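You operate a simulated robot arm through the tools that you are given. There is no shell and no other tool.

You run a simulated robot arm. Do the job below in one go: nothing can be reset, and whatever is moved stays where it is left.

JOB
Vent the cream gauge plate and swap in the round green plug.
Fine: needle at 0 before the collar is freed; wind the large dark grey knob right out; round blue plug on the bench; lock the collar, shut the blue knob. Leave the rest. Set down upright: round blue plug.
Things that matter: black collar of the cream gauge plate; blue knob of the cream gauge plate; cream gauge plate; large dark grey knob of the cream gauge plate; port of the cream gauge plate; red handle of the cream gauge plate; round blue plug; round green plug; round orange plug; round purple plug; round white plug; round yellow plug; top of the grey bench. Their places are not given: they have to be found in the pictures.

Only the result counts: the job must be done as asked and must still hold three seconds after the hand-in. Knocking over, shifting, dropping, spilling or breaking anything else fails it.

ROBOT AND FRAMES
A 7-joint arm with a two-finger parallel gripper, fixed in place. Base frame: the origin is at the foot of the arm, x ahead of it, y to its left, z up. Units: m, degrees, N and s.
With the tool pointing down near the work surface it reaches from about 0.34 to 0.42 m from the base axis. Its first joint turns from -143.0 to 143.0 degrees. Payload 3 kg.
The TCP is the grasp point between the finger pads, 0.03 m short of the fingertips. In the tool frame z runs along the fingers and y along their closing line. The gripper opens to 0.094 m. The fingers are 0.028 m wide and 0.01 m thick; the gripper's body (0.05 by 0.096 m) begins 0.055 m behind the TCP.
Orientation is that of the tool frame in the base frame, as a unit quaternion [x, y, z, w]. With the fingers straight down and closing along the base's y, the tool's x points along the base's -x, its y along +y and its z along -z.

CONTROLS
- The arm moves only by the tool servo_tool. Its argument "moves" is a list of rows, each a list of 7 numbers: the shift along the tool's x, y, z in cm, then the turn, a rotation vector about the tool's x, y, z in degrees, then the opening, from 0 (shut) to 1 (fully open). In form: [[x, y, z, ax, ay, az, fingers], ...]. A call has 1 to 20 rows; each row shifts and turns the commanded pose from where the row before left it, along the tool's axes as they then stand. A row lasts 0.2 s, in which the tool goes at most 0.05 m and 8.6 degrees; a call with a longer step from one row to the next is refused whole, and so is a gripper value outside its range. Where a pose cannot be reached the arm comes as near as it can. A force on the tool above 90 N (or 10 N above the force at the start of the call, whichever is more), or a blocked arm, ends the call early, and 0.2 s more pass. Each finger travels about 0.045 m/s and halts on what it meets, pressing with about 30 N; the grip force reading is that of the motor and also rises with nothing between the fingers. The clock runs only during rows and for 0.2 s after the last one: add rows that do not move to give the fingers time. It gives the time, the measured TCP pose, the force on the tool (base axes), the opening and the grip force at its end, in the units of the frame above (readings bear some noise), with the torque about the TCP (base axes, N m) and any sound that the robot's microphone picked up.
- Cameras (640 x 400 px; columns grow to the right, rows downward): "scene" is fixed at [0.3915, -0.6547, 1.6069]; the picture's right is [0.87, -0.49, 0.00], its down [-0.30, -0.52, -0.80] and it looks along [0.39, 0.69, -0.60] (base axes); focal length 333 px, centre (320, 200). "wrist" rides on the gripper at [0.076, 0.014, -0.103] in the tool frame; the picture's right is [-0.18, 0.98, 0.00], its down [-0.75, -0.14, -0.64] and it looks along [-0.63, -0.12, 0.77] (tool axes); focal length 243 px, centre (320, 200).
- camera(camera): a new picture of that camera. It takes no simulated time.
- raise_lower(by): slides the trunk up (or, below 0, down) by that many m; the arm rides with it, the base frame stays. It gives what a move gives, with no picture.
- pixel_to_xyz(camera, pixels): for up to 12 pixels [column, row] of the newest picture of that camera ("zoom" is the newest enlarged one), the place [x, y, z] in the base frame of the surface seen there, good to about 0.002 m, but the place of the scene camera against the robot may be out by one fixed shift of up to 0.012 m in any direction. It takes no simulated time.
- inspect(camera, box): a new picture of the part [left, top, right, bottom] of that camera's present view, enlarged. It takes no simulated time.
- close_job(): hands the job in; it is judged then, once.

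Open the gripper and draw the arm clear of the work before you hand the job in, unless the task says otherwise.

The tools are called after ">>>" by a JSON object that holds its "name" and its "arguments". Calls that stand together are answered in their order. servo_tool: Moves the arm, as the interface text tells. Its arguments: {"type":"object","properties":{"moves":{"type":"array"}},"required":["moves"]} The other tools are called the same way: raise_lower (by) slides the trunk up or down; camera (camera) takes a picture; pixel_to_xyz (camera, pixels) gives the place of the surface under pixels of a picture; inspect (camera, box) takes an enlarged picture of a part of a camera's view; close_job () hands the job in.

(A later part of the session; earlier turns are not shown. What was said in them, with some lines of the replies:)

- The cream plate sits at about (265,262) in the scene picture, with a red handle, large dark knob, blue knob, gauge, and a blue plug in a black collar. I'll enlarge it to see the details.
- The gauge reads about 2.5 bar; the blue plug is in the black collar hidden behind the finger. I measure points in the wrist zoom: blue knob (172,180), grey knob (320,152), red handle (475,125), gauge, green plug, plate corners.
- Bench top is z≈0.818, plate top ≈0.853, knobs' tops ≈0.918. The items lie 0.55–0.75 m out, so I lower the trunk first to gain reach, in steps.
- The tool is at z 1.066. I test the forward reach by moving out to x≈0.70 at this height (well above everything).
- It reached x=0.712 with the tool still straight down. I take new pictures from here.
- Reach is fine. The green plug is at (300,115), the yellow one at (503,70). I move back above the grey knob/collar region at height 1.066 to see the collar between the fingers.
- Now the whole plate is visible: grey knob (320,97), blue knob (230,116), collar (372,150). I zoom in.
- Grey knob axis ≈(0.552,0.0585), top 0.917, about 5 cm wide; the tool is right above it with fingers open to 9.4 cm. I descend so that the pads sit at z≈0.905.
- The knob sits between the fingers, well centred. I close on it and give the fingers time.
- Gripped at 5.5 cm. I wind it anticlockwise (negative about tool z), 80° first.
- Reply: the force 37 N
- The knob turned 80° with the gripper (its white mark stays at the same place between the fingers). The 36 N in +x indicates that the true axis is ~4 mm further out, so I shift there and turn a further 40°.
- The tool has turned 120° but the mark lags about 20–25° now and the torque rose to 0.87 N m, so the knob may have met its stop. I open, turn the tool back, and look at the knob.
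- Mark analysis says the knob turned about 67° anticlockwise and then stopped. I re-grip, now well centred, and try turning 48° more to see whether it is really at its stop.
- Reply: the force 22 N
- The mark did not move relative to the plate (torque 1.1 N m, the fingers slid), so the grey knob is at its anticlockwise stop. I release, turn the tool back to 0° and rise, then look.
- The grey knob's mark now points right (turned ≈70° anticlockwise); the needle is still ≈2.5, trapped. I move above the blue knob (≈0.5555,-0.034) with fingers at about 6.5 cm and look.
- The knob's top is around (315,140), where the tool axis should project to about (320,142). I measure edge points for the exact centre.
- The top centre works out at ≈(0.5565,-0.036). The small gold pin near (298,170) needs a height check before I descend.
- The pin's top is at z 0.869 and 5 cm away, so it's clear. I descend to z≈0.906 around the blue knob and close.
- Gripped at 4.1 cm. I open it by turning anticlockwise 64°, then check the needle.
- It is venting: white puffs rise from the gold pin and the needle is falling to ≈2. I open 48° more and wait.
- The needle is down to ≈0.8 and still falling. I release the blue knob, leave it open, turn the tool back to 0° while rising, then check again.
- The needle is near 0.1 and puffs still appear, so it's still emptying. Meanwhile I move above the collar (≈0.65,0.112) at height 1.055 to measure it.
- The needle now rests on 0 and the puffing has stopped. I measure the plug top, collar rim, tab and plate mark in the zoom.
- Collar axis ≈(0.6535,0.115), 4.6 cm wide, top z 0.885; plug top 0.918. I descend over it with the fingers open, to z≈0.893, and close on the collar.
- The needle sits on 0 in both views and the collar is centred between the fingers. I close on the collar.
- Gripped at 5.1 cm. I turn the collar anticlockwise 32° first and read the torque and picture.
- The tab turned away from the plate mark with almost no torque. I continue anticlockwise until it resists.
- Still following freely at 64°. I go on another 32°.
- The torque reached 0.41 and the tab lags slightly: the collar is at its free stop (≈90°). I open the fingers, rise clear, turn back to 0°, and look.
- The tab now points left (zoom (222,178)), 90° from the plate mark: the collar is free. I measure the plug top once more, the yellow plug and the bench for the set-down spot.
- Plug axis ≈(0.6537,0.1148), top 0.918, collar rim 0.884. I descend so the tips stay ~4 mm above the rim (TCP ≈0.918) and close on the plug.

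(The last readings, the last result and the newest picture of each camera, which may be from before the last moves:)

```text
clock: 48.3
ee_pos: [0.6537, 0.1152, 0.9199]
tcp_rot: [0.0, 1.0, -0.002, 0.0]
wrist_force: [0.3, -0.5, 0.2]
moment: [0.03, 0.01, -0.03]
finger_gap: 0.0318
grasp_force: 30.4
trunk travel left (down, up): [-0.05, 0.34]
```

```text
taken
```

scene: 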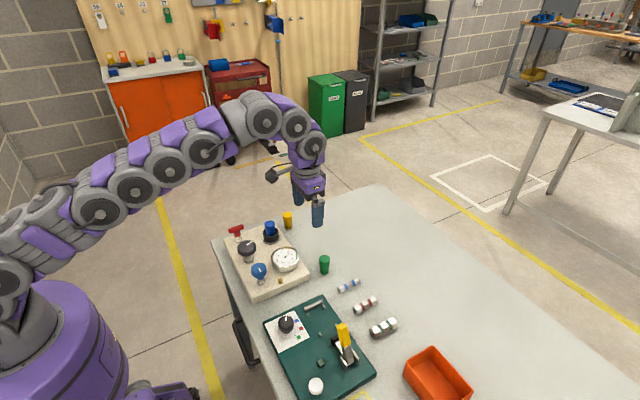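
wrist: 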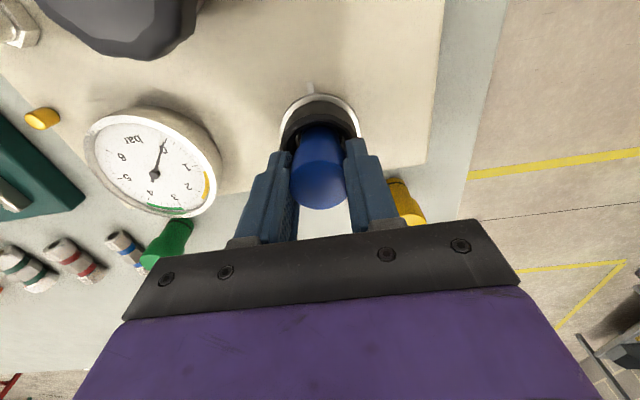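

The plug is gripped (3.2 cm). I pull it straight up 8 cm.

>>> {"name": "servo_tool", "arguments": {"moves": [[0, 0, -0.4, 0, 0, 0, 0.1], [0, 0, -0.6, 0, 0, 0, 0.1], [0, 0, -0.8, 0, 0, 0, 0.1], [0, 0, -0.8, 0, 0, 0, 0.1], [0, 0, -1, 0, 0, 0, 0.1], [0, 0, -1.4, 0, 0, 0, 0.1], [0, 0, -1.5, 0, 0, 0, 0.1], [0, 0, -1.5, 0, 0, 0, 0.1], [0, 0, 0, 0, 0, 0, 0.1]]}}

>>> {"name": "camera", "arguments": {"camera": "wrist"}}

>>> {"name": "inspect", "arguments": {"camera": "scene", "box": [220, 170, 340, 280]}}

```text
clock: 50.3
ee_pos: [0.6524, 0.1155, 0.9997]
tcp_rot: [0.0, 1.0, -0.001, 0.0]
wrist_force: [-0.3, -0.2, 0.0]
moment: [0.02, 0.03, 0.05]
finger_gap: 0.032
grasp_force: 29.8
trunk travel left (down, up): [-0.05, 0.34]
```

```text
taken
```

wrist: 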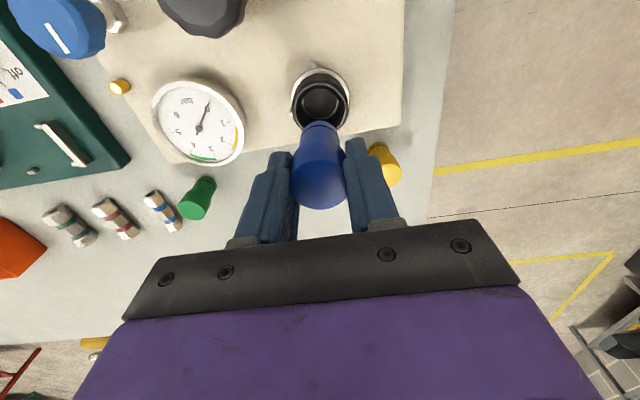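

```text
3.64 times, centred on (280, 225) of scene
```

zoom: 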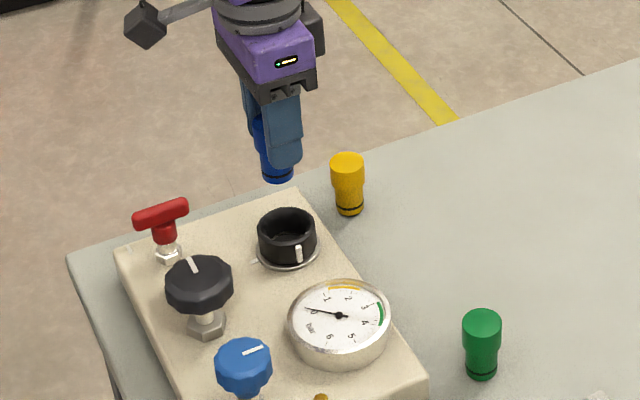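

The blue plug is out and held upright. I carry it to a free bench spot at (0.74,0.055), between the green and yellow plugs, and go down to TCP ≈0.90.

>>> {"name": "servo_tool", "arguments": {"moves": [[-2.2, -1.5, 0, 0, 0, 0, 0.1], [-2.2, -1.5, 0, 0, 0, 0, 0.1], [-2.2, -1.5, 0, 0, 0, 0, 0.1], [-2.2, -1.5, 0, 0, 0, 0, 0.1], [0, 0, 2, 0, 0, 0, 0.1], [0, 0, 2, 0, 0, 0, 0.1], [0, 0, 2, 0, 0, 0, 0.1], [0, 0, 2, 0, 0, 0, 0.1], [0, 0, 2, 0, 0, 0, 0.1], [0, 0, 0, 0, 0, 0, 0.1], [0, 0, 0, 0, 0, 0, 0.1]]}}

>>> {"name": "inspect", "arguments": {"camera": "scene", "box": [250, 190, 370, 290]}}

```text
clock: 52.7
ee_pos: [0.7418, 0.0545, 0.9001]
tcp_rot: [0.0, 1.0, -0.001, 0.0]
wrist_force: [0.0, 0.7, -0.5]
moment: [-0.02, 0.02, 0.01]
finger_gap: 0.0317
grasp_force: 30.2
trunk travel left (down, up): [-0.05, 0.34]
```

```text
4.00 times, centred on (310, 240) of scene
```

zoom: 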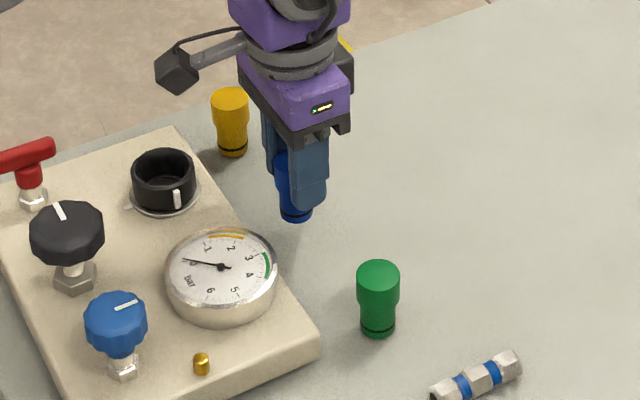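

I lower in small steps, expecting bench contact near TCP 0.880.

>>> {"name": "servo_tool", "arguments": {"moves": [[0, 0, 0.5, 0, 0, 0, 0.1], [0, 0, 0.5, 0, 0, 0, 0.1], [0, 0, 0.3, 0, 0, 0, 0.1], [0, 0, 0.2, 0, 0, 0, 0.1], [0, 0, 0.2, 0, 0, 0, 0.1], [0, 0, 0, 0, 0, 0, 0.1]]}}

```text
clock: 54.1
ee_pos: [0.741, 0.0558, 0.8813]
tcp_rot: [0.001, 1.0, -0.001, 0.0]
wrist_force: [-0.1, -0.1, -0.8]
moment: [0.0, 0.0, -0.02]
finger_gap: 0.0315
grasp_force: 30.1
trunk travel left (down, up): [-0.05, 0.34]
```

Commanded TCP ≈0.882 with no contact force yet. I continue 1 mm per row.

>>> {"name": "servo_tool", "arguments": {"moves": [[0, 0, 0.1, 0, 0, 0, 0.1], [0, 0, 0.1, 0, 0, 0, 0.1], [0, 0, 0, 0, 0, 0, 0.1]]}}

>>> {"name": "inspect", "arguments": {"camera": "scene", "box": [290, 200, 350, 250]}}

```text
clock: 54.9
ee_pos: [0.7414, 0.0558, 0.8804]
tcp_rot: [0.0, 1.0, -0.001, 0.0]
wrist_force: [0.4, -0.4, -0.7]
moment: [-0.01, -0.01, -0.02]
finger_gap: 0.0318
grasp_force: 30.3
trunk travel left (down, up): [-0.05, 0.34]
```

```text
8.00 times, centred on (320, 225) of scene
```

zoom: 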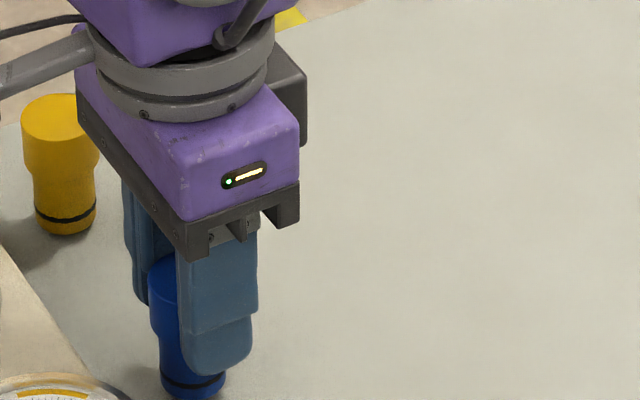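

Still no contact force at TCP ≈0.880. I continue down millimetre by millimetre.

>>> {"name": "servo_tool", "arguments": {"moves": [[0, 0, 0.1, 0, 0, 0, 0.1], [0, 0, 0.1, 0, 0, 0, 0.1], [0, 0, 0, 0, 0, 0, 0.1]]}}

```text
clock: 55.7
ee_pos: [0.7405, 0.0557, 0.879]
tcp_rot: [0.0, 1.0, -0.001, 0.0]
wrist_force: [0.1, 1.8, 7.5]
moment: [0.1, 0.03, -0.02]
finger_gap: 0.0317
grasp_force: 30.2
trunk travel left (down, up): [-0.05, 0.34]
```

Contact with the bench: +7.5 N. I open the fingers, then rise straight up.

>>> {"name": "servo_tool", "arguments": {"moves": [[0, 0, 0, 0, 0, 0, 0.5], [0, 0, 0, 0, 0, 0, 0.9], [0, 0, 0, 0, 0, 0, 0.9], [0, 0, 0, 0, 0, 0, 0.9], [0, 0, -1, 0, 0, 0, 0.9], [0, 0, -2, 0, 0, 0, 0.9], [0, 0, -3, 0, 0, 0, 0.9], [0, 0, -3, 0, 0, 0, 0.9], [0, 0, -3, 0, 0, 0, 0.9], [0, 0, 0, 0, 0, 0, 0.9]]}}

>>> {"name": "camera", "arguments": {"camera": "wrist"}}

>>> {"name": "inspect", "arguments": {"camera": "scene", "box": [250, 190, 370, 290]}}

```text
clock: 57.9
ee_pos: [0.7413, 0.0567, 0.9974]
tcp_rot: [0.001, 1.0, -0.001, 0.001]
wrist_force: [0.5, -0.3, -0.4]
moment: [0.01, -0.02, 0.0]
finger_gap: 0.0845
grasp_force: 0.2
trunk travel left (down, up): [-0.05, 0.34]
```

```text
taken
```

wrist: 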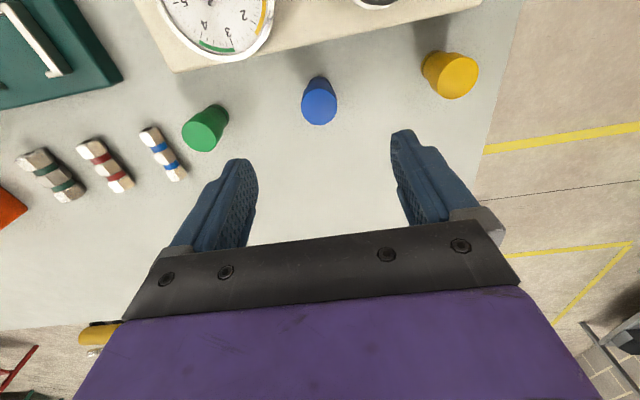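

```text
4.00 times, centred on (310, 240) of scene
```

zoom: 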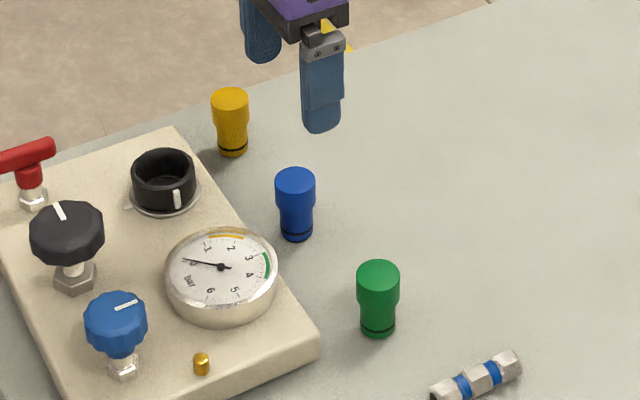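

The blue plug stands upright on the bench. I move above the green plug (≈0.745,-0.066) at z≈0.998 and measure it.

>>> {"name": "servo_tool", "arguments": {"moves": [[0, -3, 0, 0, 0, 0, 0.9], [0, -3, 0, 0, 0, 0, 0.9], [0, -3, 0, 0, 0, 0, 0.9], [0, -3.2, 0, 0, 0, 0, 0.9], [0, 0, 0, 0, 0, 0, 0.9], [0, 0, 0, 0, 0, 0, 0.9]]}}

>>> {"name": "camera", "arguments": {"camera": "wrist"}}

>>> {"name": "inspect", "arguments": {"camera": "wrist", "box": [270, 50, 370, 150]}}

```text
clock: 59.3
ee_pos: [0.743, -0.0668, 0.9981]
tcp_rot: [0.0, 1.0, 0.0, 0.0]
wrist_force: [-0.6, 0.0, -0.1]
moment: [0.02, -0.01, 0.01]
finger_gap: 0.0847
grasp_force: 0.0
trunk travel left (down, up): [-0.05, 0.34]
```

```text
taken
```

wrist: 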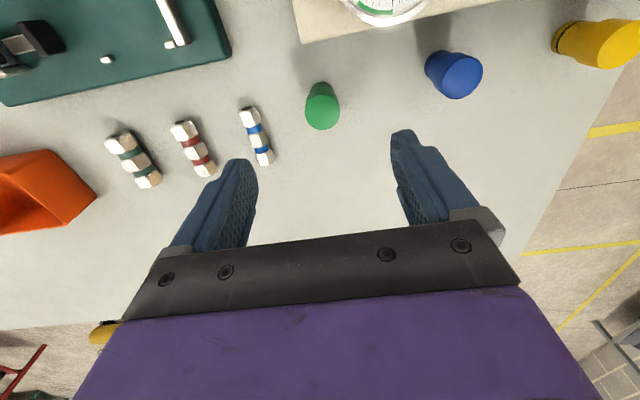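

```text
4.00 times, centred on (320, 100) of wrist
```

zoom: 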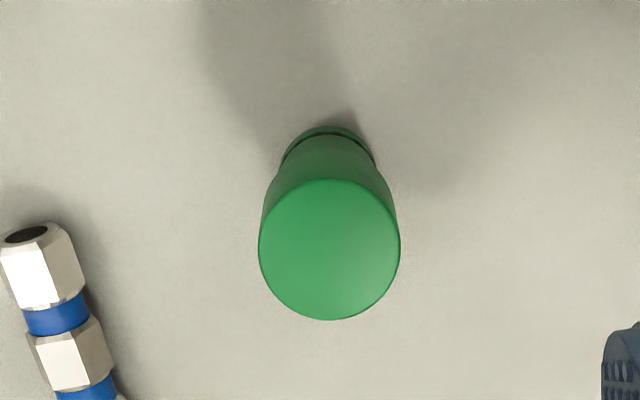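

The green plug's top circle is centred at zoom (329,249). I measure its edges and the nearby fittings.

>>> {"name": "pixel_to_xyz", "arguments": {"camera": "zoom", "pixels": [[262, 249], [397, 249], [329, 183], [329, 316], [329, 249], [75, 270], [105, 350]]}}

>>> {"name": "pixel_to_xyz", "arguments": {"camera": "wrist", "pixels": [[455, 75], [264, 155], [245, 110], [260, 130], [98, 332]]}}

```text
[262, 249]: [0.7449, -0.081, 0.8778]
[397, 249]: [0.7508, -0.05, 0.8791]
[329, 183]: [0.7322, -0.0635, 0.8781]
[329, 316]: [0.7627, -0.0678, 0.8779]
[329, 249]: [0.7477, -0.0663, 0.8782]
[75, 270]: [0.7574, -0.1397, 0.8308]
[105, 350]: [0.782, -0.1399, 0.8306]
```

```text
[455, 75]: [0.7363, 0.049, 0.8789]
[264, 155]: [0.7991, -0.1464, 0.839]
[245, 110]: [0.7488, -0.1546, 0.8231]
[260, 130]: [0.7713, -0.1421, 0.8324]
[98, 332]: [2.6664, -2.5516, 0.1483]
```

Green axis ≈(0.7475,-0.066), top 0.878; nothing is within finger reach. I descend to TCP ≈0.880 and close.

>>> {"name": "servo_tool", "arguments": {"moves": [[-0.45, 0.1, 3, 0, 0, 0, 0.9], [0, 0, 3, 0, 0, 0, 0.9], [0, 0, 3, 0, 0, 0, 0.9], [0, 0, 2, 0, 0, 0, 0.9], [0, 0, 0.8, 0, 0, 0, 0.9], [0, 0, 0, 0, 0, 0, 0.9], [0, 0, 0, 0, 0, 0, 0.1], [0, 0, 0, 0, 0, 0, 0.1], [0, 0, 0, 0, 0, 0, 0.1], [0, 0, 0, 0, 0, 0, 0.1], [0, 0, 0, 0, 0, 0, 0.1], [0, 0, 0, 0, 0, 0, 0.1], [0, 0, 0, 0, 0, 0, 0.1]]}}

>>> {"name": "camera", "arguments": {"camera": "wrist"}}

```text
clock: 62.1
ee_pos: [0.7469, -0.0656, 0.8804]
tcp_rot: [0.0, 1.0, 0.0, 0.0]
wrist_force: [0.0, 0.2, 0.1]
moment: [-0.01, 0.02, 0.01]
finger_gap: 0.0314
grasp_force: 29.6
trunk travel left (down, up): [-0.05, 0.34]
```

```text
taken
```

wrist: 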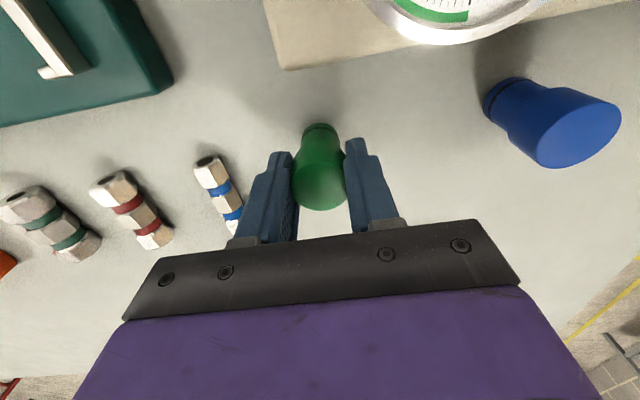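

Gripped (3.1 cm). I lift 12 cm and carry it above the port at (0.6535,0.115).

>>> {"name": "servo_tool", "arguments": {"moves": [[0, 0, -1, 0, 0, 0, 0.1], [0, 0, -2, 0, 0, 0, 0.1], [0, 0, -3, 0, 0, 0, 0.1], [0, 0, -3, 0, 0, 0, 0.1], [0, 0, -3, 0, 0, 0, 0.1], [1.56, 3, 0, 0, 0, 0, 0.1], [1.56, 3, 0, 0, 0, 0, 0.1], [1.56, 3, 0, 0, 0, 0, 0.1], [1.56, 3, 0, 0, 0, 0, 0.1], [1.56, 3, 0, 0, 0, 0, 0.1], [1.55, 3.05, 0, 0, 0, 0, 0.1], [0, 0, 0, 0, 0, 0, 0.1], [0, 0, 0, 0, 0, 0, 0.1]]}}

>>> {"name": "camera", "arguments": {"camera": "wrist"}}

>>> {"name": "inspect", "arguments": {"camera": "wrist", "box": [270, 50, 370, 220]}}

```text
clock: 64.9
ee_pos: [0.6464, 0.1134, 0.9988]
tcp_rot: [0.0, 1.0, -0.001, 0.0]
wrist_force: [0.2, -0.2, -1.2]
moment: [0.01, 0.02, 0.0]
finger_gap: 0.0317
grasp_force: 30.5
out of reach, approached as far as the arm can: row 5
trunk travel left (down, up): [-0.05, 0.34]
```

```text
taken
```

wrist: 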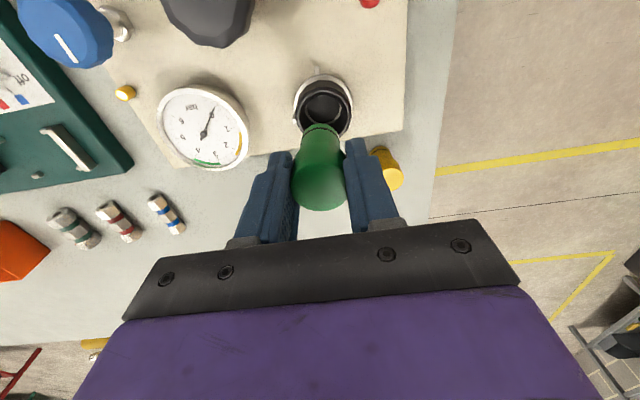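

```text
2.35 times, centred on (320, 135) of wrist
```

zoom: 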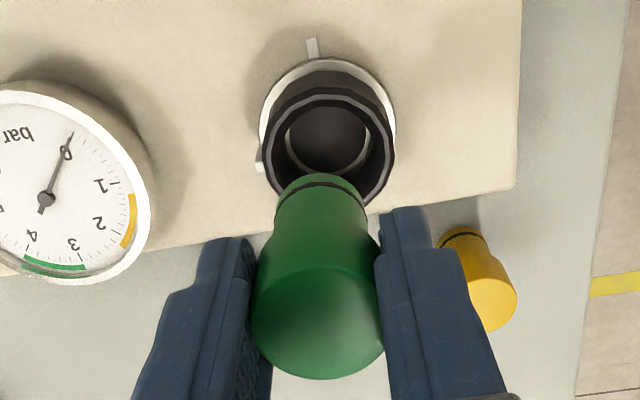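

The lift was cut slightly short by reach, so I'm at (0.6464,0.1134). I correct to (0.6535,0.115) and go down until the plug's bottom is just above the collar, then check alignment.

>>> {"name": "servo_tool", "arguments": {"moves": [[-0.7, 0.16, 0, 0, 0, 0, 0.1], [0, 0, 2, 0, 0, 0, 0.1], [0, 0, 2, 0, 0, 0, 0.1], [0, 0, 0, 0, 0, 0, 0.1], [0, 0, 0, 0, 0, 0, 0.1]]}}

>>> {"name": "servo_tool", "arguments": {"moves": [[0, 0, 0, 0, 0, 0, 0.1]]}}

>>> {"name": "camera", "arguments": {"camera": "wrist"}}

>>> {"name": "inspect", "arguments": {"camera": "wrist", "box": [270, 70, 370, 220]}}

>>> {"name": "inspect", "arguments": {"camera": "scene", "box": [240, 180, 300, 250]}}

```text
clock: 66.1
ee_pos: [0.6543, 0.1156, 0.9579]
tcp_rot: [0.0, 1.0, -0.001, 0.0]
wrist_force: [0.5, 0.1, -0.2]
moment: [-0.03, 0.0, -0.02]
finger_gap: 0.0317
grasp_force: 30.3
trunk travel left (down, up): [-0.05, 0.34]
```

```text
clock: 66.5
ee_pos: [0.6543, 0.1158, 0.9587]
tcp_rot: [0.0, 1.0, -0.001, 0.0]
wrist_force: [-0.8, 0.8, -0.9]
moment: [0.01, 0.01, -0.01]
finger_gap: 0.0317
grasp_force: 30.3
trunk travel left (down, up): [-0.05, 0.34]
```

```text
taken
```

wrist: 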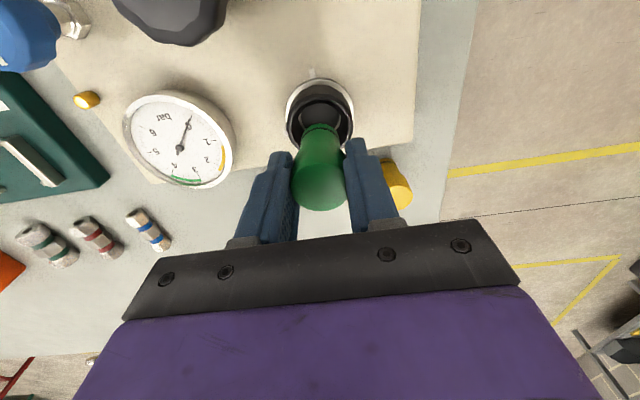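

```text
2.67 times, centred on (320, 145) of wrist
```

zoom: 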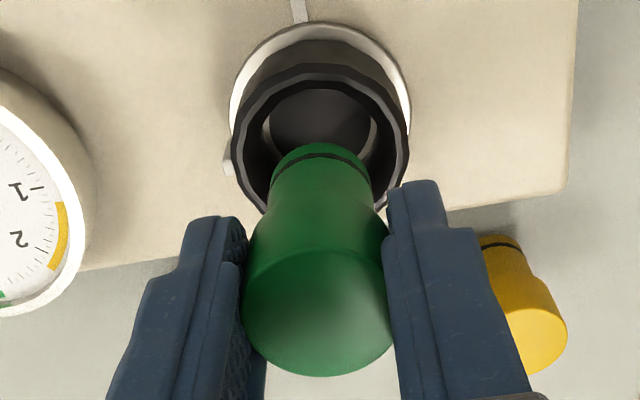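

```text
5.71 times, centred on (270, 215) of scene
```

zoom: 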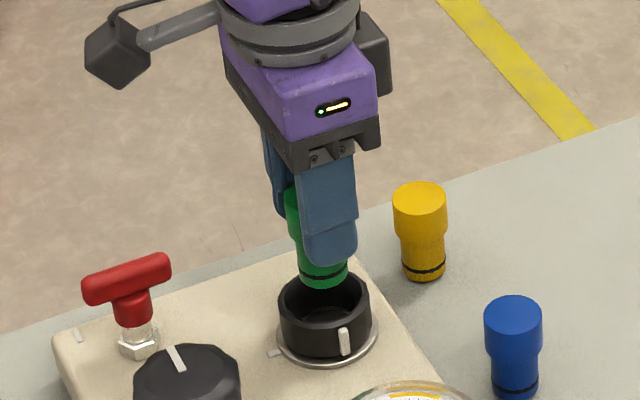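

The plug is just above the collar; I trim by ~0.7 mm and lower it slowly into the port, watching force.

>>> {"name": "servo_tool", "arguments": {"moves": [[0.05, -0.07, 0.5, 0, 0, 0, 0.1], [0, 0, 0.5, 0, 0, 0, 0.1], [0, 0, 0.4, 0, 0, 0, 0.1], [0, 0, 0.4, 0, 0, 0, 0.1], [0, 0, 0.4, 0, 0, 0, 0.1], [0, 0, 0, 0, 0, 0, 0.1]]}}

>>> {"name": "inspect", "arguments": {"camera": "wrist", "box": [270, 70, 370, 220]}}

```text
clock: 67.9
ee_pos: [0.6515, 0.1151, 0.9376]
tcp_rot: [0.0, 1.0, -0.001, 0.0]
wrist_force: [0.0, 0.1, -0.5]
moment: [0.02, -0.01, -0.01]
finger_gap: 0.0318
grasp_force: 29.9
trunk travel left (down, up): [-0.05, 0.34]
```

```text
2.67 times, centred on (320, 145) of wrist
```

zoom: 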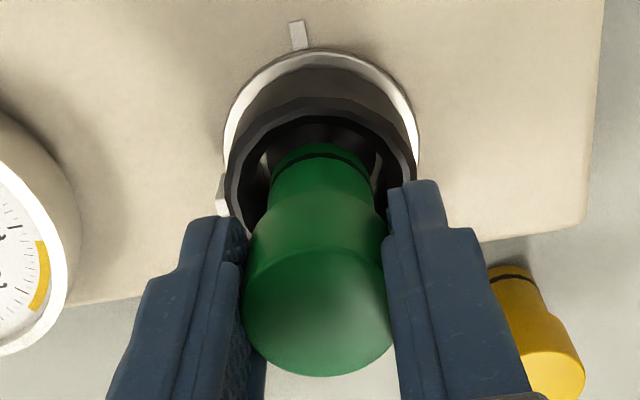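

No contact so far, and the plug is inside the collar. I continue down in 2 mm steps.

>>> {"name": "servo_tool", "arguments": {"moves": [[0, 0, 0.3, 0, 0, 0, 0.1], [0, 0, 0.3, 0, 0, 0, 0.1], [0, 0, 0.2, 0, 0, 0, 0.1], [0, 0, 0.2, 0, 0, 0, 0.1], [0, 0, 0, 0, 0, 0, 0.1]]}}

>>> {"name": "inspect", "arguments": {"camera": "wrist", "box": [270, 70, 370, 220]}}

```text
clock: 69.1
ee_pos: [0.6524, 0.1147, 0.9276]
tcp_rot: [0.0, 1.0, -0.001, 0.0]
wrist_force: [1.2, -0.2, -0.6]
moment: [-0.01, -0.01, 0.01]
finger_gap: 0.0316
grasp_force: 29.8
trunk travel left (down, up): [-0.05, 0.34]
```

```text
2.67 times, centred on (320, 145) of wrist
```

zoom: 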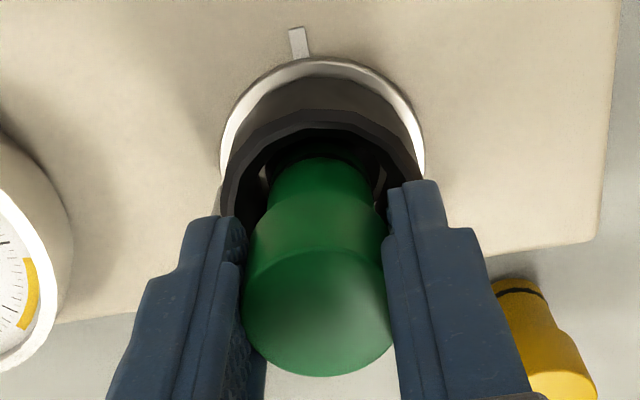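

The O-ring has disappeared into the bore with no side force. I go on to the seat (expected TCP ≈0.919) in 1–2 mm steps.

>>> {"name": "servo_tool", "arguments": {"moves": [[0, 0, 0.2, 0, 0, 0, 0.1], [0, 0, 0.2, 0, 0, 0, 0.1], [0, 0, 0.2, 0, 0, 0, 0.1], [0, 0, 0.1, 0, 0, 0, 0.1], [0, 0, 0, 0, 0, 0, 0.1]]}}

>>> {"name": "inspect", "arguments": {"camera": "scene", "box": [240, 180, 300, 250]}}

```text
clock: 70.3
ee_pos: [0.6535, 0.1157, 0.9201]
tcp_rot: [0.0, 1.0, -0.001, 0.0]
wrist_force: [-0.7, -0.7, -1.1]
moment: [0.02, 0.04, -0.03]
finger_gap: 0.0316
grasp_force: 30.4
trunk travel left (down, up): [-0.05, 0.34]
```

```text
5.71 times, centred on (270, 215) of scene
```

zoom: 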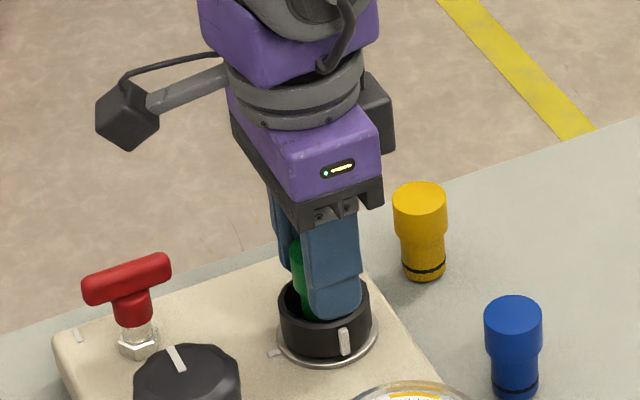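

Still no contact at 0.920. I lower 1 mm at a time.

>>> {"name": "servo_tool", "arguments": {"moves": [[0, 0, 0.1, 0, 0, 0, 0.1], [0, 0, 0.1, 0, 0, 0, 0.1], [0, 0, 0, 0, 0, 0, 0.1]]}}

```text
clock: 71.1
ee_pos: [0.6507, 0.1151, 0.9202]
tcp_rot: [0.0, 1.0, 0.0, 0.002]
wrist_force: [1.0, 1.7, 21.1]
moment: [0.16, -0.09, 0.01]
finger_gap: 0.0318
grasp_force: 29.4
trunk travel left (down, up): [-0.05, 0.34]
```

Seat contact: +21 N at TCP 0.920, matching the blue plug's seated height. I release and rise to check the plug's top height.

>>> {"name": "servo_tool", "arguments": {"moves": [[0, 0, 0, 0, 0, 0, 0.5], [0, 0, 0, 0, 0, 0, 1], [0, 0, 0, 0, 0, 0, 1], [0, 0, 0, 0, 0, 0, 1], [0, 0, 0, 0, 0, 0, 1], [0, 0, -1, 0, 0, 0, 1], [0, 0, -2, 0, 0, 0, 1], [0, 0, -2.3, 0, 0, 0, 1], [0, 0, 0, 0, 0, 0, 1]]}}

>>> {"name": "camera", "arguments": {"camera": "wrist"}}

>>> {"name": "inspect", "arguments": {"camera": "wrist", "box": [250, 60, 390, 200]}}

>>> {"name": "pixel_to_xyz", "arguments": {"camera": "zoom", "pixels": [[249, 225], [380, 225], [315, 170], [315, 286], [315, 228], [235, 150], [390, 150]]}}

```text
clock: 73.1
ee_pos: [0.6496, 0.1141, 0.9701]
tcp_rot: [0.0, 1.0, -0.001, 0.0]
wrist_force: [0.0, 0.1, -0.5]
moment: [0.04, 0.0, -0.02]
finger_gap: 0.0942
grasp_force: 0.1
trunk travel left (down, up): [-0.05, 0.34]
```

```text
taken
```

wrist: 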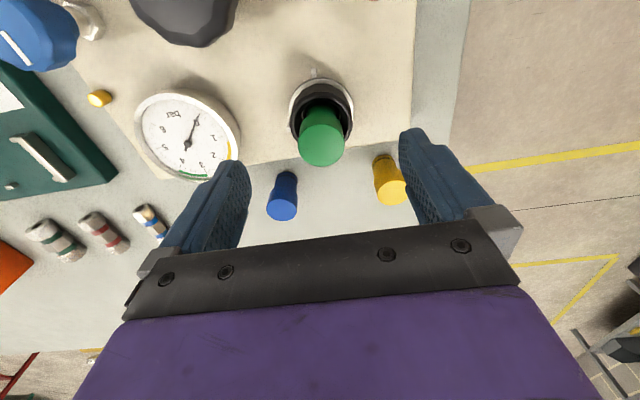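

```text
2.86 times, centred on (320, 130) of wrist
```

zoom: 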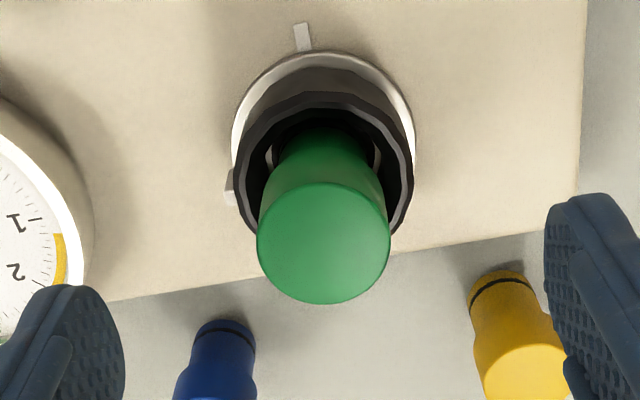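

```text
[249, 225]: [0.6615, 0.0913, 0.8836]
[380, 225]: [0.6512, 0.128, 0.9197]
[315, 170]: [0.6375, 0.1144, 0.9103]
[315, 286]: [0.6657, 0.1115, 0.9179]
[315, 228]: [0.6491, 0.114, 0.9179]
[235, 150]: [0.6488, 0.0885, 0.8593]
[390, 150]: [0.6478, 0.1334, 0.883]
```

The green plug's top is at z 0.918, same as the blue one was: seated. Now I correct the tool ~4 mm in x, turn it −90° (so the fingers avoid the tab, as when I freed it), and check.

>>> {"name": "servo_tool", "arguments": {"moves": [[-0.4, 0.07, 0, 0, 0, 0, 1], [0, 0, 0, 0, 0, -8, 1], [0, 0, 0, 0, 0, -8, 1], [0, 0, 0, 0, 0, -8, 1], [0, 0, 0, 0, 0, -8, 1], [0, 0, 0, 0, 0, -8, 1], [0, 0, 0, 0, 0, -8, 1], [0, 0, 0, 0, 0, -8, 1], [0, 0, 0, 0, 0, -8, 1], [0, 0, 0, 0, 0, -8, 1], [0, 0, 0, 0, 0, -8, 1], [0, 0, 0, 0, 0, -8, 1], [0, 0, 0, 0, 0, 0, 1], [0, 0, 0, 0, 0, 0, 1]]}}

>>> {"name": "camera", "arguments": {"camera": "wrist"}}

>>> {"name": "inspect", "arguments": {"camera": "wrist", "box": [250, 60, 390, 200]}}

>>> {"name": "pixel_to_xyz", "arguments": {"camera": "zoom", "pixels": [[315, 228], [260, 228], [370, 228], [315, 270], [315, 180]]}}

```text
clock: 76.1
ee_pos: [0.6573, 0.1154, 0.9714]
tcp_rot: [-0.695, 0.719, -0.001, 0.0]
wrist_force: [0.5, -0.7, 1.0]
moment: [0.01, 0.02, 0.03]
finger_gap: 0.0942
grasp_force: 0.0
trunk travel left (down, up): [-0.05, 0.34]
```

```text
taken
```

wrist: 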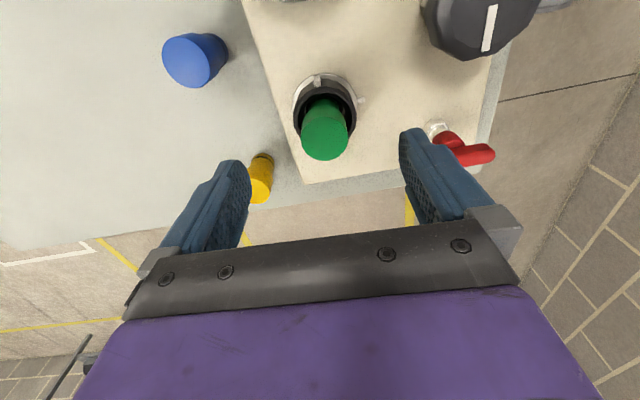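

```text
2.86 times, centred on (320, 130) of wrist
```

zoom: 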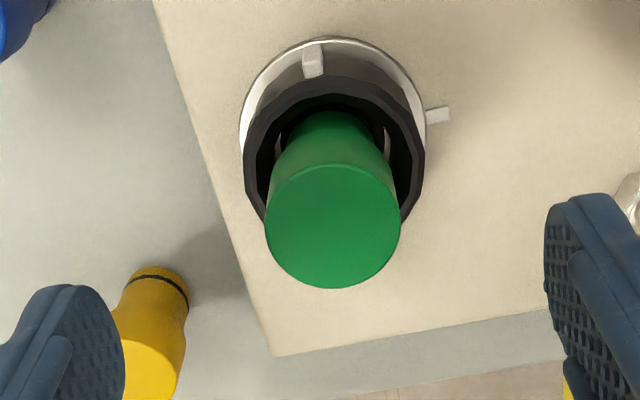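

```text
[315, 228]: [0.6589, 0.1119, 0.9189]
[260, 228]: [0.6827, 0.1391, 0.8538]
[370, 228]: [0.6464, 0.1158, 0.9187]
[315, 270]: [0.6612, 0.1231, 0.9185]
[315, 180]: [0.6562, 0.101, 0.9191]
```

The tab is at the top of the view and the plate mark to the right, as needed. I trim 3 mm in x and 1 mm in y, descend to z≈0.893 and close on the collar.

>>> {"name": "servo_tool", "arguments": {"moves": [[0.12, 0.3, 0, 0, 0, 0, 1], [0, 0, 2, 0, 0, 0, 1], [0, 0, 2, 0, 0, 0, 1], [0, 0, 2, 0, 0, 0, 1], [0, 0, 1.2, 0, 0, 0, 1], [0, 0, 0.6, 0, 0, 0, 1], [0, 0, 0, 0, 0, 0, 1], [0, 0, 0, 0, 0, 0, 1]]}}

>>> {"name": "camera", "arguments": {"camera": "wrist"}}

```text
clock: 77.9
ee_pos: [0.6541, 0.1142, 0.8929]
tcp_rot: [-0.695, 0.719, 0.0, -0.001]
wrist_force: [-0.7, 0.4, -0.2]
moment: [-0.01, -0.05, -0.01]
finger_gap: 0.094
grasp_force: 0.0
trunk travel left (down, up): [-0.05, 0.34]
```

```text
taken
```

wrist: 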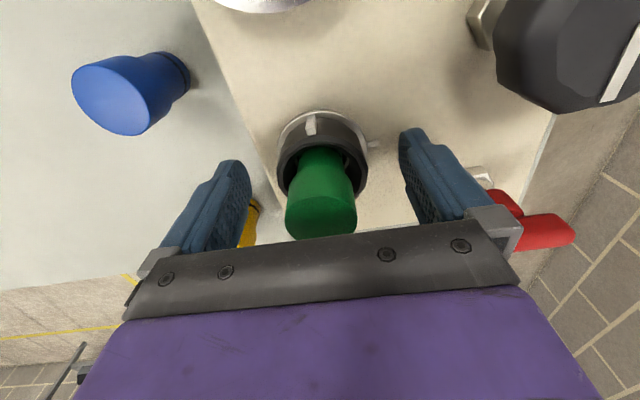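

The collar is centred between the fingers. I close on it and turn clockwise 88° (positive about tool z).

>>> {"name": "servo_tool", "arguments": {"moves": [[0, 0, 0, 0, 0, 0, 0.2], [0, 0, 0, 0, 0, 0, 0.2], [0, 0, 0, 0, 0, 0, 0.2], [0, 0, 0, 0, 0, 0, 0.2], [0, 0, 0, 0, 0, 0, 0.2], [0, 0, 0, 0, 0, 0, 0.2]]}}

>>> {"name": "servo_tool", "arguments": {"moves": [[0, 0, 0, 0, 0, 8, 0.2], [0, 0, 0, 0, 0, 8, 0.2], [0, 0, 0, 0, 0, 8, 0.2], [0, 0, 0, 0, 0, 8, 0.2], [0, 0, 0, 0, 0, 8, 0.2], [0, 0, 0, 0, 0, 8, 0.2], [0, 0, 0, 0, 0, 8, 0.2], [0, 0, 0, 0, 0, 8, 0.2], [0, 0, 0, 0, 0, 8, 0.2], [0, 0, 0, 0, 0, 8, 0.2], [0, 0, 0, 0, 0, 8, 0.2], [0, 0, 0, 0, 0, 0, 0.2]]}}

>>> {"name": "camera", "arguments": {"camera": "wrist"}}

```text
clock: 79.3
ee_pos: [0.6537, 0.1147, 0.8939]
tcp_rot: [-0.695, 0.719, 0.0, -0.001]
wrist_force: [-12.8, 0.2, -1.8]
moment: [0.1, 0.17, -0.02]
finger_gap: 0.0507
grasp_force: 45.2
trunk travel left (down, up): [-0.05, 0.34]
```

```text
clock: 81.9
ee_pos: [0.6525, 0.1146, 0.8947]
tcp_rot: [0.002, 1.0, -0.001, -0.001]
wrist_force: [-26.5, 2.2, -6.7]
moment: [0.69, 1.27, -0.05]
finger_gap: 0.0508
grasp_force: 44.9
trunk travel left (down, up): [-0.05, 0.34]
```

```text
taken
```

wrist: 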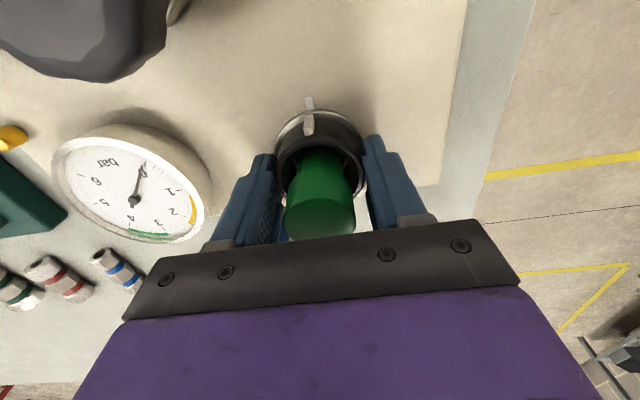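

The tab is almost at the plate mark with no stop torque yet. I turn a further 16° to reach the locked stop, easing the x load a little.

>>> {"name": "servo_tool", "arguments": {"moves": [[0.12, 0, 0, 0, 0, 4, 0.2], [0, 0, 0, 0, 0, 4, 0.2], [0, 0, 0, 0, 0, 4, 0.2], [0, 0, 0, 0, 0, 4, 0.2], [0, 0, 0, 0, 0, 0, 0.2]]}}

>>> {"name": "inspect", "arguments": {"camera": "wrist", "box": [250, 80, 390, 200]}}

```text
clock: 83.1
ee_pos: [0.6533, 0.1142, 0.8939]
tcp_rot: [0.14, 0.99, 0.0, 0.002]
wrist_force: [4.7, 2.0, -2.8]
moment: [0.32, -0.42, 0.11]
finger_gap: 0.0488
grasp_force: 45.1
trunk travel left (down, up): [-0.05, 0.34]
```

```text
3.33 times, centred on (320, 140) of wrist
```

zoom: 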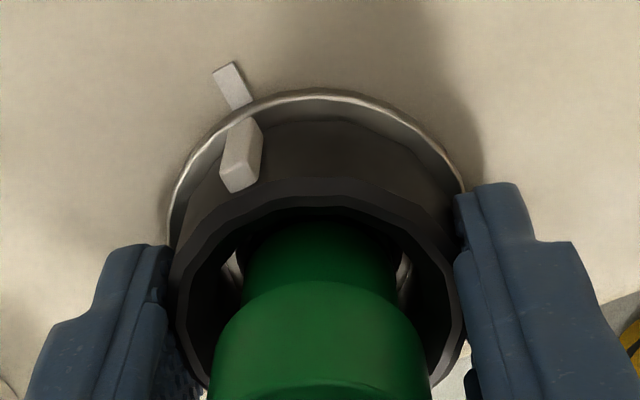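

The tab sits right against the plate mark and the fingers slipped past its stop: locked. I release, rise and turn back to 0°, then check.

>>> {"name": "servo_tool", "arguments": {"moves": [[0, 0, 0, 0, 0, 0, 1], [0, 0, 0, 0, 0, 0, 1], [0, 0, 0, 0, 0, 0, 1], [0, 0, 0, 0, 0, 0, 1], [0, 0, -2, 0, 0, 0, 1], [0, 0, -3, 0, 0, 0, 1], [0, 0, -3, 0, 0, -8, 1], [0, 0, -3, 0, 0, -8, 1], [0, 0, -2, 0, 0, 0, 1], [0, 0, 0, 0, 0, 0, 1]]}}

>>> {"name": "camera", "arguments": {"camera": "wrist"}}

>>> {"name": "inspect", "arguments": {"camera": "wrist", "box": [230, 30, 400, 150]}}

```text
clock: 85.3
ee_pos: [0.6529, 0.116, 1.0235]
tcp_rot: [0.0, 1.0, -0.001, 0.0]
wrist_force: [1.0, -0.2, 0.4]
moment: [0.02, -0.01, 0.01]
finger_gap: 0.0938
grasp_force: 0.0
trunk travel left (down, up): [-0.05, 0.34]
```

```text
taken
```

wrist: 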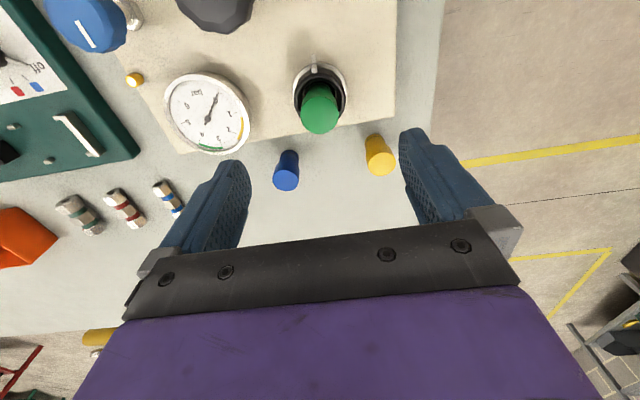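

```text
3.33 times, centred on (315, 90) of wrist
```

zoom: 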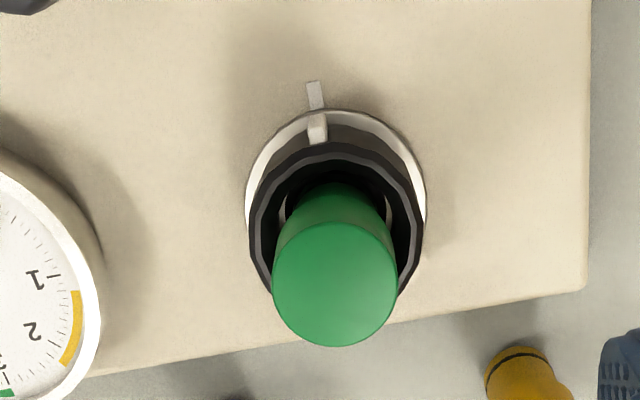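

The collar is locked exactly as it was at the start. Now the blue knob: I move above it (0.5565,-0.0365) and turn the tool to −96°, with the fingers at 6.5 cm.

>>> {"name": "servo_tool", "arguments": {"moves": [[1.95, -3.05, 0, 0, 0, 0, 0.7], [1.95, -3.05, 0, 0, 0, 0, 0.7], [1.95, -3.05, 0, 0, 0, 0, 0.7], [1.95, -3.05, 0, 0, 0, 0, 0.7], [1.84, -3.05, 0, 0, 0, 0, 0.7], [0, 0, 0, 0, 0, -8, 0.7], [0, 0, 0, 0, 0, -8, 0.7], [0, 0, 0, 0, 0, -8, 0.7], [0, 0, 0, 0, 0, -8, 0.7], [0, 0, 0, 0, 0, -8, 0.7], [0, 0, 0, 0, 0, -8, 0.7], [0, 0, 0, 0, 0, -8, 0.7], [0, 0, 0, 0, 0, -8, 0.7], [0, 0, 0, 0, 0, -8, 0.7], [0, 0, 0, 0, 0, -8, 0.7], [0, 0, 0, 0, 0, -8, 0.7], [0, 0, 0, 0, 0, -8, 0.7], [0, 0, 0, 0, 0, 0, 0.7], [0, 0, 0, 0, 0, 0, 0.7]]}}

>>> {"name": "camera", "arguments": {"camera": "wrist"}}

```text
clock: 89.3
ee_pos: [0.5562, -0.0394, 1.0234]
tcp_rot: [0.743, -0.669, 0.0, 0.0]
wrist_force: [-0.3, 1.2, -0.2]
moment: [0.0, 0.0, -0.01]
finger_gap: 0.0657
grasp_force: 0.1
trunk travel left (down, up): [-0.05, 0.34]
```

```text
taken
```

wrist: 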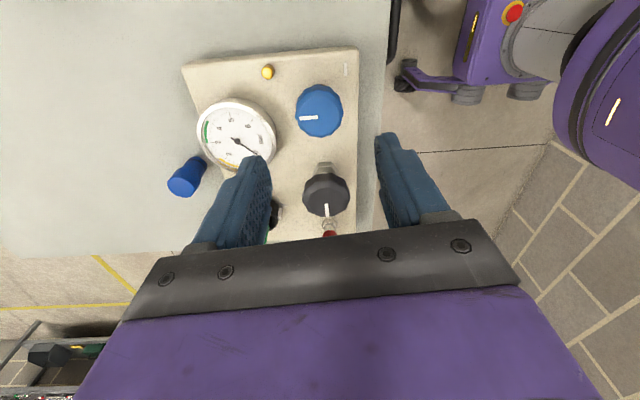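

I trim y by 2.5 mm, descend to z≈0.905 around the blue knob and close.

>>> {"name": "servo_tool", "arguments": {"moves": [[-0.25, 0, 2, 0, 0, 0, 0.7], [0, 0, 3, 0, 0, 0, 0.7], [0, 0, 2, 0, 0, 0, 0.7], [0, 0, 2, 0, 0, 0, 0.7], [0, 0, 2, 0, 0, 0, 0.7], [0, 0, 0.8, 0, 0, 0, 0.7], [0, 0, 0, 0, 0, 0, 0.7], [0, 0, 0, 0, 0, 0, 0.2], [0, 0, 0, 0, 0, 0, 0.2], [0, 0, 0, 0, 0, 0, 0.2], [0, 0, 0, 0, 0, 0, 0.2], [0, 0, 0, 0, 0, 0, 0.2]]}}

>>> {"name": "camera", "arguments": {"camera": "wrist"}}

```text
clock: 91.9
ee_pos: [0.5572, -0.0351, 0.9054]
tcp_rot: [0.743, -0.669, 0.0, -0.001]
wrist_force: [16.3, -0.3, -1.8]
moment: [-0.14, -0.64, 0.02]
finger_gap: 0.0416
grasp_force: 45.2
trunk travel left (down, up): [-0.05, 0.34]
```

```text
taken
```

wrist: 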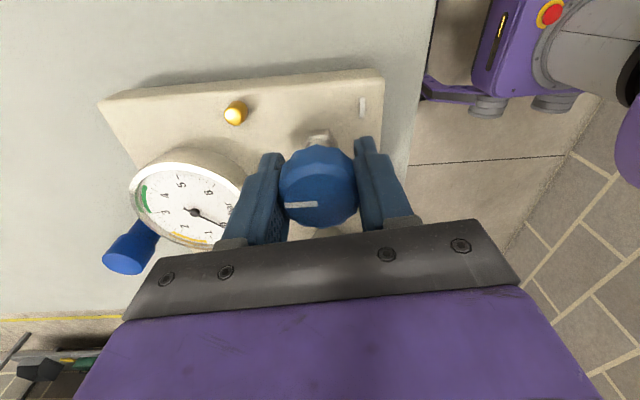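

Gripped at 4.2 cm. I ease the x load by 1 mm and turn clockwise 96° first.

>>> {"name": "servo_tool", "arguments": {"moves": [[0, -0.15, 0, 0, 0, 8, 0.2], [0, 0, 0, 0, 0, 8, 0.2], [0, 0, 0, 0, 0, 8, 0.2], [0, 0, 0, 0, 0, 8, 0.2], [0, 0, 0, 0, 0, 8, 0.2], [0, 0, 0, 0, 0, 8, 0.2], [0, 0, 0, 0, 0, 8, 0.2], [0, 0, 0, 0, 0, 8, 0.2], [0, 0, 0, 0, 0, 8, 0.2], [0, 0, 0, 0, 0, 8, 0.2], [0, 0, 0, 0, 0, 8, 0.2], [0, 0, 0, 0, 0, 8, 0.2], [0, 0, 0, 0, 0, 0, 0.2]]}}

>>> {"name": "camera", "arguments": {"camera": "wrist"}}

```text
clock: 94.7
ee_pos: [0.5572, -0.0365, 0.9046]
tcp_rot: [0.001, 1.0, 0.001, -0.001]
wrist_force: [0.6, -6.7, 3.9]
moment: [-0.26, 0.07, 0.39]
finger_gap: 0.0412
grasp_force: 45.2
trunk travel left (down, up): [-0.05, 0.34]
```

```text
taken
```

wrist: 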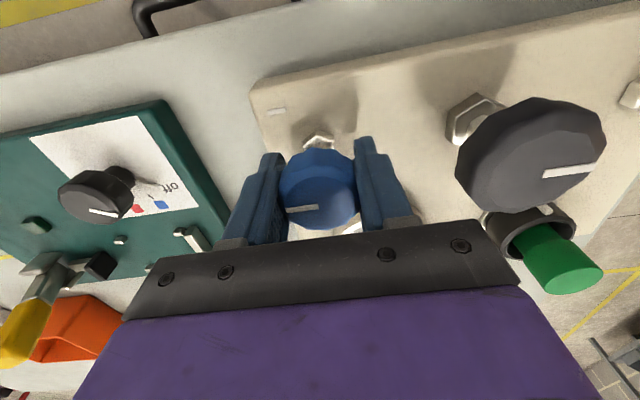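

The mark is back at its original place (≈(303,210)) and the torque is 0.39. I press on 24° more to make sure it is at its shut stop.

>>> {"name": "servo_tool", "arguments": {"moves": [[0, 0, 0, 0, 0, 6, 0.2], [0, 0, 0, 0, 0, 6, 0.2], [0, 0, 0, 0, 0, 6, 0.2], [0, 0, 0, 0, 0, 6, 0.2], [0, 0, 0, 0, 0, 0, 0.2]]}}

>>> {"name": "camera", "arguments": {"camera": "wrist"}}

```text
clock: 95.9
ee_pos: [0.5571, -0.037, 0.9049]
tcp_rot: [0.208, 0.978, 0.001, -0.001]
wrist_force: [0.3, -6.2, -1.3]
moment: [-0.23, 0.0, 0.24]
finger_gap: 0.0411
grasp_force: 44.5
trunk travel left (down, up): [-0.05, 0.34]
```

```text
taken
```

wrist: 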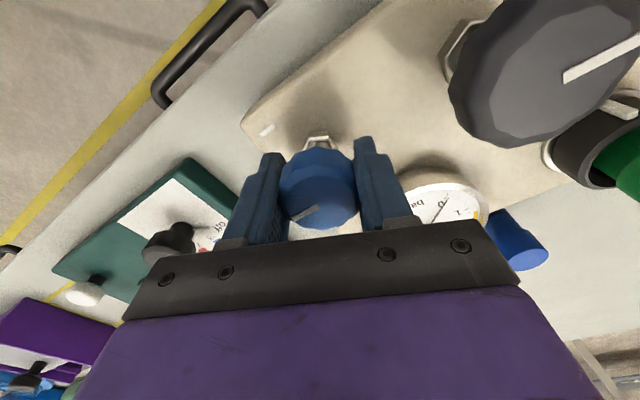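

The mark lagged as the fingers slid: the knob is against its shut stop. I release, rise, turn back and inspect everything.

>>> {"name": "servo_tool", "arguments": {"moves": [[0, 0, 0, 0, 0, 0, 0.7], [0, 0, 0, 0, 0, 0, 0.7], [0, 0, 0, 0, 0, 0, 0.7], [0, 0, -2, 0, 0, 0, 0.7], [0, 0, -3, 0, 0, 0, 0.7], [0, 0, -3, 0, 0, -8, 0.7], [0, 0, -3, 0, 0, -8, 0.7], [0, 0, -3, 0, 0, -8, 0.7], [0, 0, -3, 0, 0, 0, 0.7], [1, 2, -1, 0, 0, 0, 1], [1, 3, 0, 0, 0, 0, 1], [0, 3, 0, 0, 0, 0, 1], [0, 0, 0, 0, 0, 0, 1], [0, 0, 0, 0, 0, 0, 1]]}}

>>> {"name": "camera", "arguments": {"camera": "wrist"}}

>>> {"name": "inspect", "arguments": {"camera": "wrist", "box": [200, 50, 420, 220]}}

>>> {"name": "inspect", "arguments": {"camera": "scene", "box": [210, 190, 350, 310]}}

```text
clock: 98.9
ee_pos: [0.5368, 0.0444, 1.0842]
tcp_rot: [0.0, 1.0, 0.0, 0.0]
wrist_force: [0.2, -0.9, 0.4]
moment: [0.01, 0.01, -0.03]
finger_gap: 0.0937
grasp_force: 0.1
trunk travel left (down, up): [-0.05, 0.34]
```

```text
taken
```

wrist: 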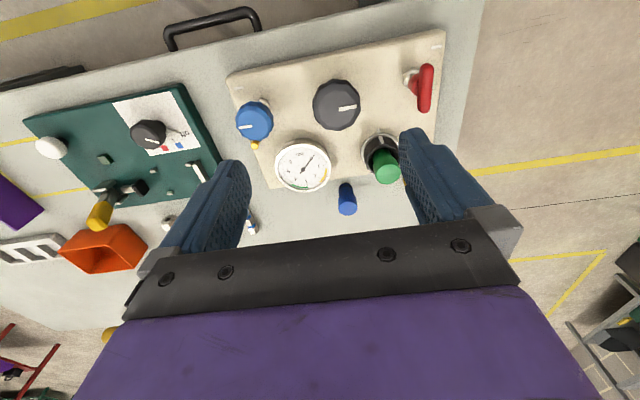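

```text
2.35 times, centred on (310, 135) of wrist
```

zoom: 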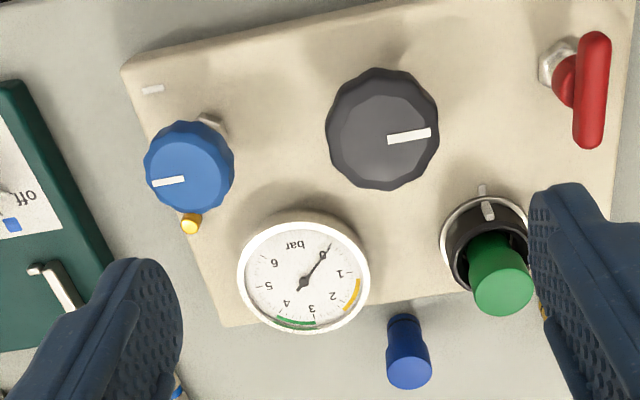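

```text
3.33 times, centred on (280, 250) of scene
```

zoom: 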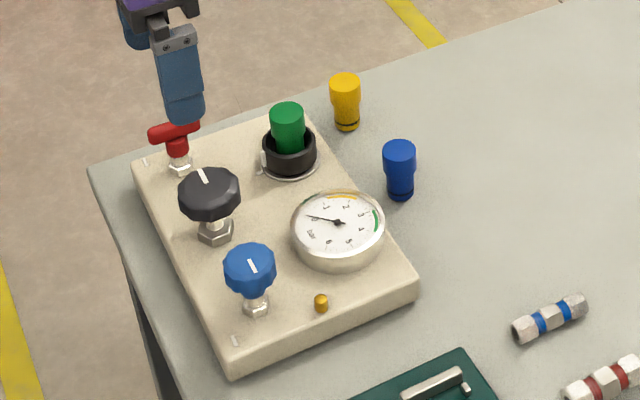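

All as asked: needle on 0 with the blue knob shut, grey knob wound to its stop, collar tab on its mark, green plug seated, blue plug upright at (347,198). I draw the arm back and up.

>>> {"name": "servo_tool", "arguments": {"moves": [[0, 0, -3, 0, 0, 0, 1], [1, 0, -3, 0, 0, 0, 1], [2, -2, -2, 0, 0, 0, 1], [0, -2, 0, 0, 0, 0, 1], [0, 0, 0, 0, 0, 0, 1], [0, 0, 0, 0, 0, 0, 1], [0, 0, 0, 0, 0, 0, 1], [0, 0, 0, 0, 0, 0, 1], [0, 0, 0, 0, 0, 0, 1], [0, 0, 0, 0, 0, 0, 1], [0, 0, 0, 0, 0, 0, 1], [0, 0, 0, 0, 0, 0, 1], [0, 0, 0, 0, 0, 0, 1]]}}

>>> {"name": "camera", "arguments": {"camera": "scene"}}

>>> {"name": "inspect", "arguments": {"camera": "scene", "box": [210, 190, 350, 310]}}

```text
clock: 101.7
ee_pos: [0.5061, 0.0039, 1.165]
tcp_rot: [0.0, 1.0, 0.0, 0.0]
wrist_force: [-0.5, -0.8, 0.9]
moment: [0.0, -0.01, -0.05]
finger_gap: 0.094
grasp_force: 0.0
trunk travel left (down, up): [-0.05, 0.34]
```

```text
taken
```

scene: 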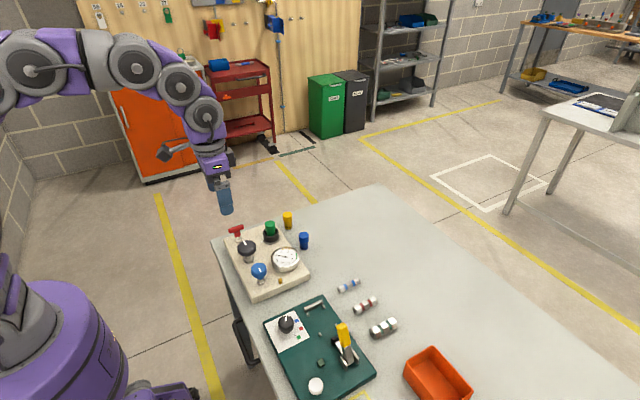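

```text
3.33 times, centred on (280, 250) of scene
```

zoom: 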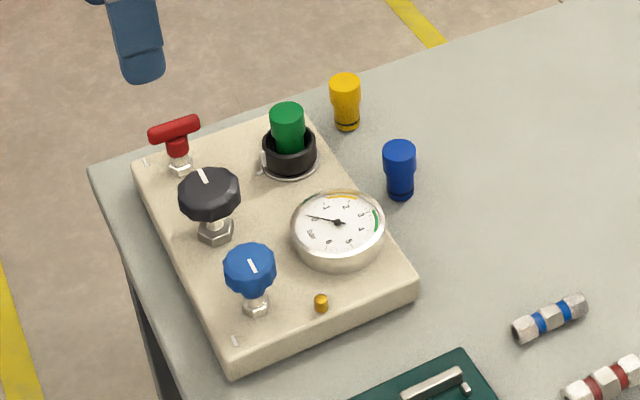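

The arm is clear, the gripper is open, and the state holds steady: needle on 0, green plug locked in, blue plug upright, nothing else moved. I hand the job in.

>>> {"name": "close_job", "arguments": {}}

```text
The job is handed in.
```

The job is done and handed in: the cream gauge plate is vented and the round green plug is in the port with the collar locked. I don't have the verdict; the hand-in only confirmed that it was received.

- **Venting:** I wound the large dark grey knob anticlockwise about 70°, where it stopped. I then opened the blue knob, and the needle was at 0 before I freed the collar.
- **Plug swap:** The round blue plug stands upright on the bench, between the plate and the round yellow plug. The green plug sits at the same height the blue one did.
- **Collar and blue knob:** The collar tab is back on its plate mark. The blue knob is turned clockwise to its stop, and the needle stayed at 0 afterwards.
- **Rest:** I left the red handle and the other plugs alone. The last picture showed nothing else moved, and the arm is clear with the gripper open.

I took the grey knob's stop as "right out" because it would not move on two more attempts and the fingers slid on it. The needle staying at 0 with the blue knob shut fits that.
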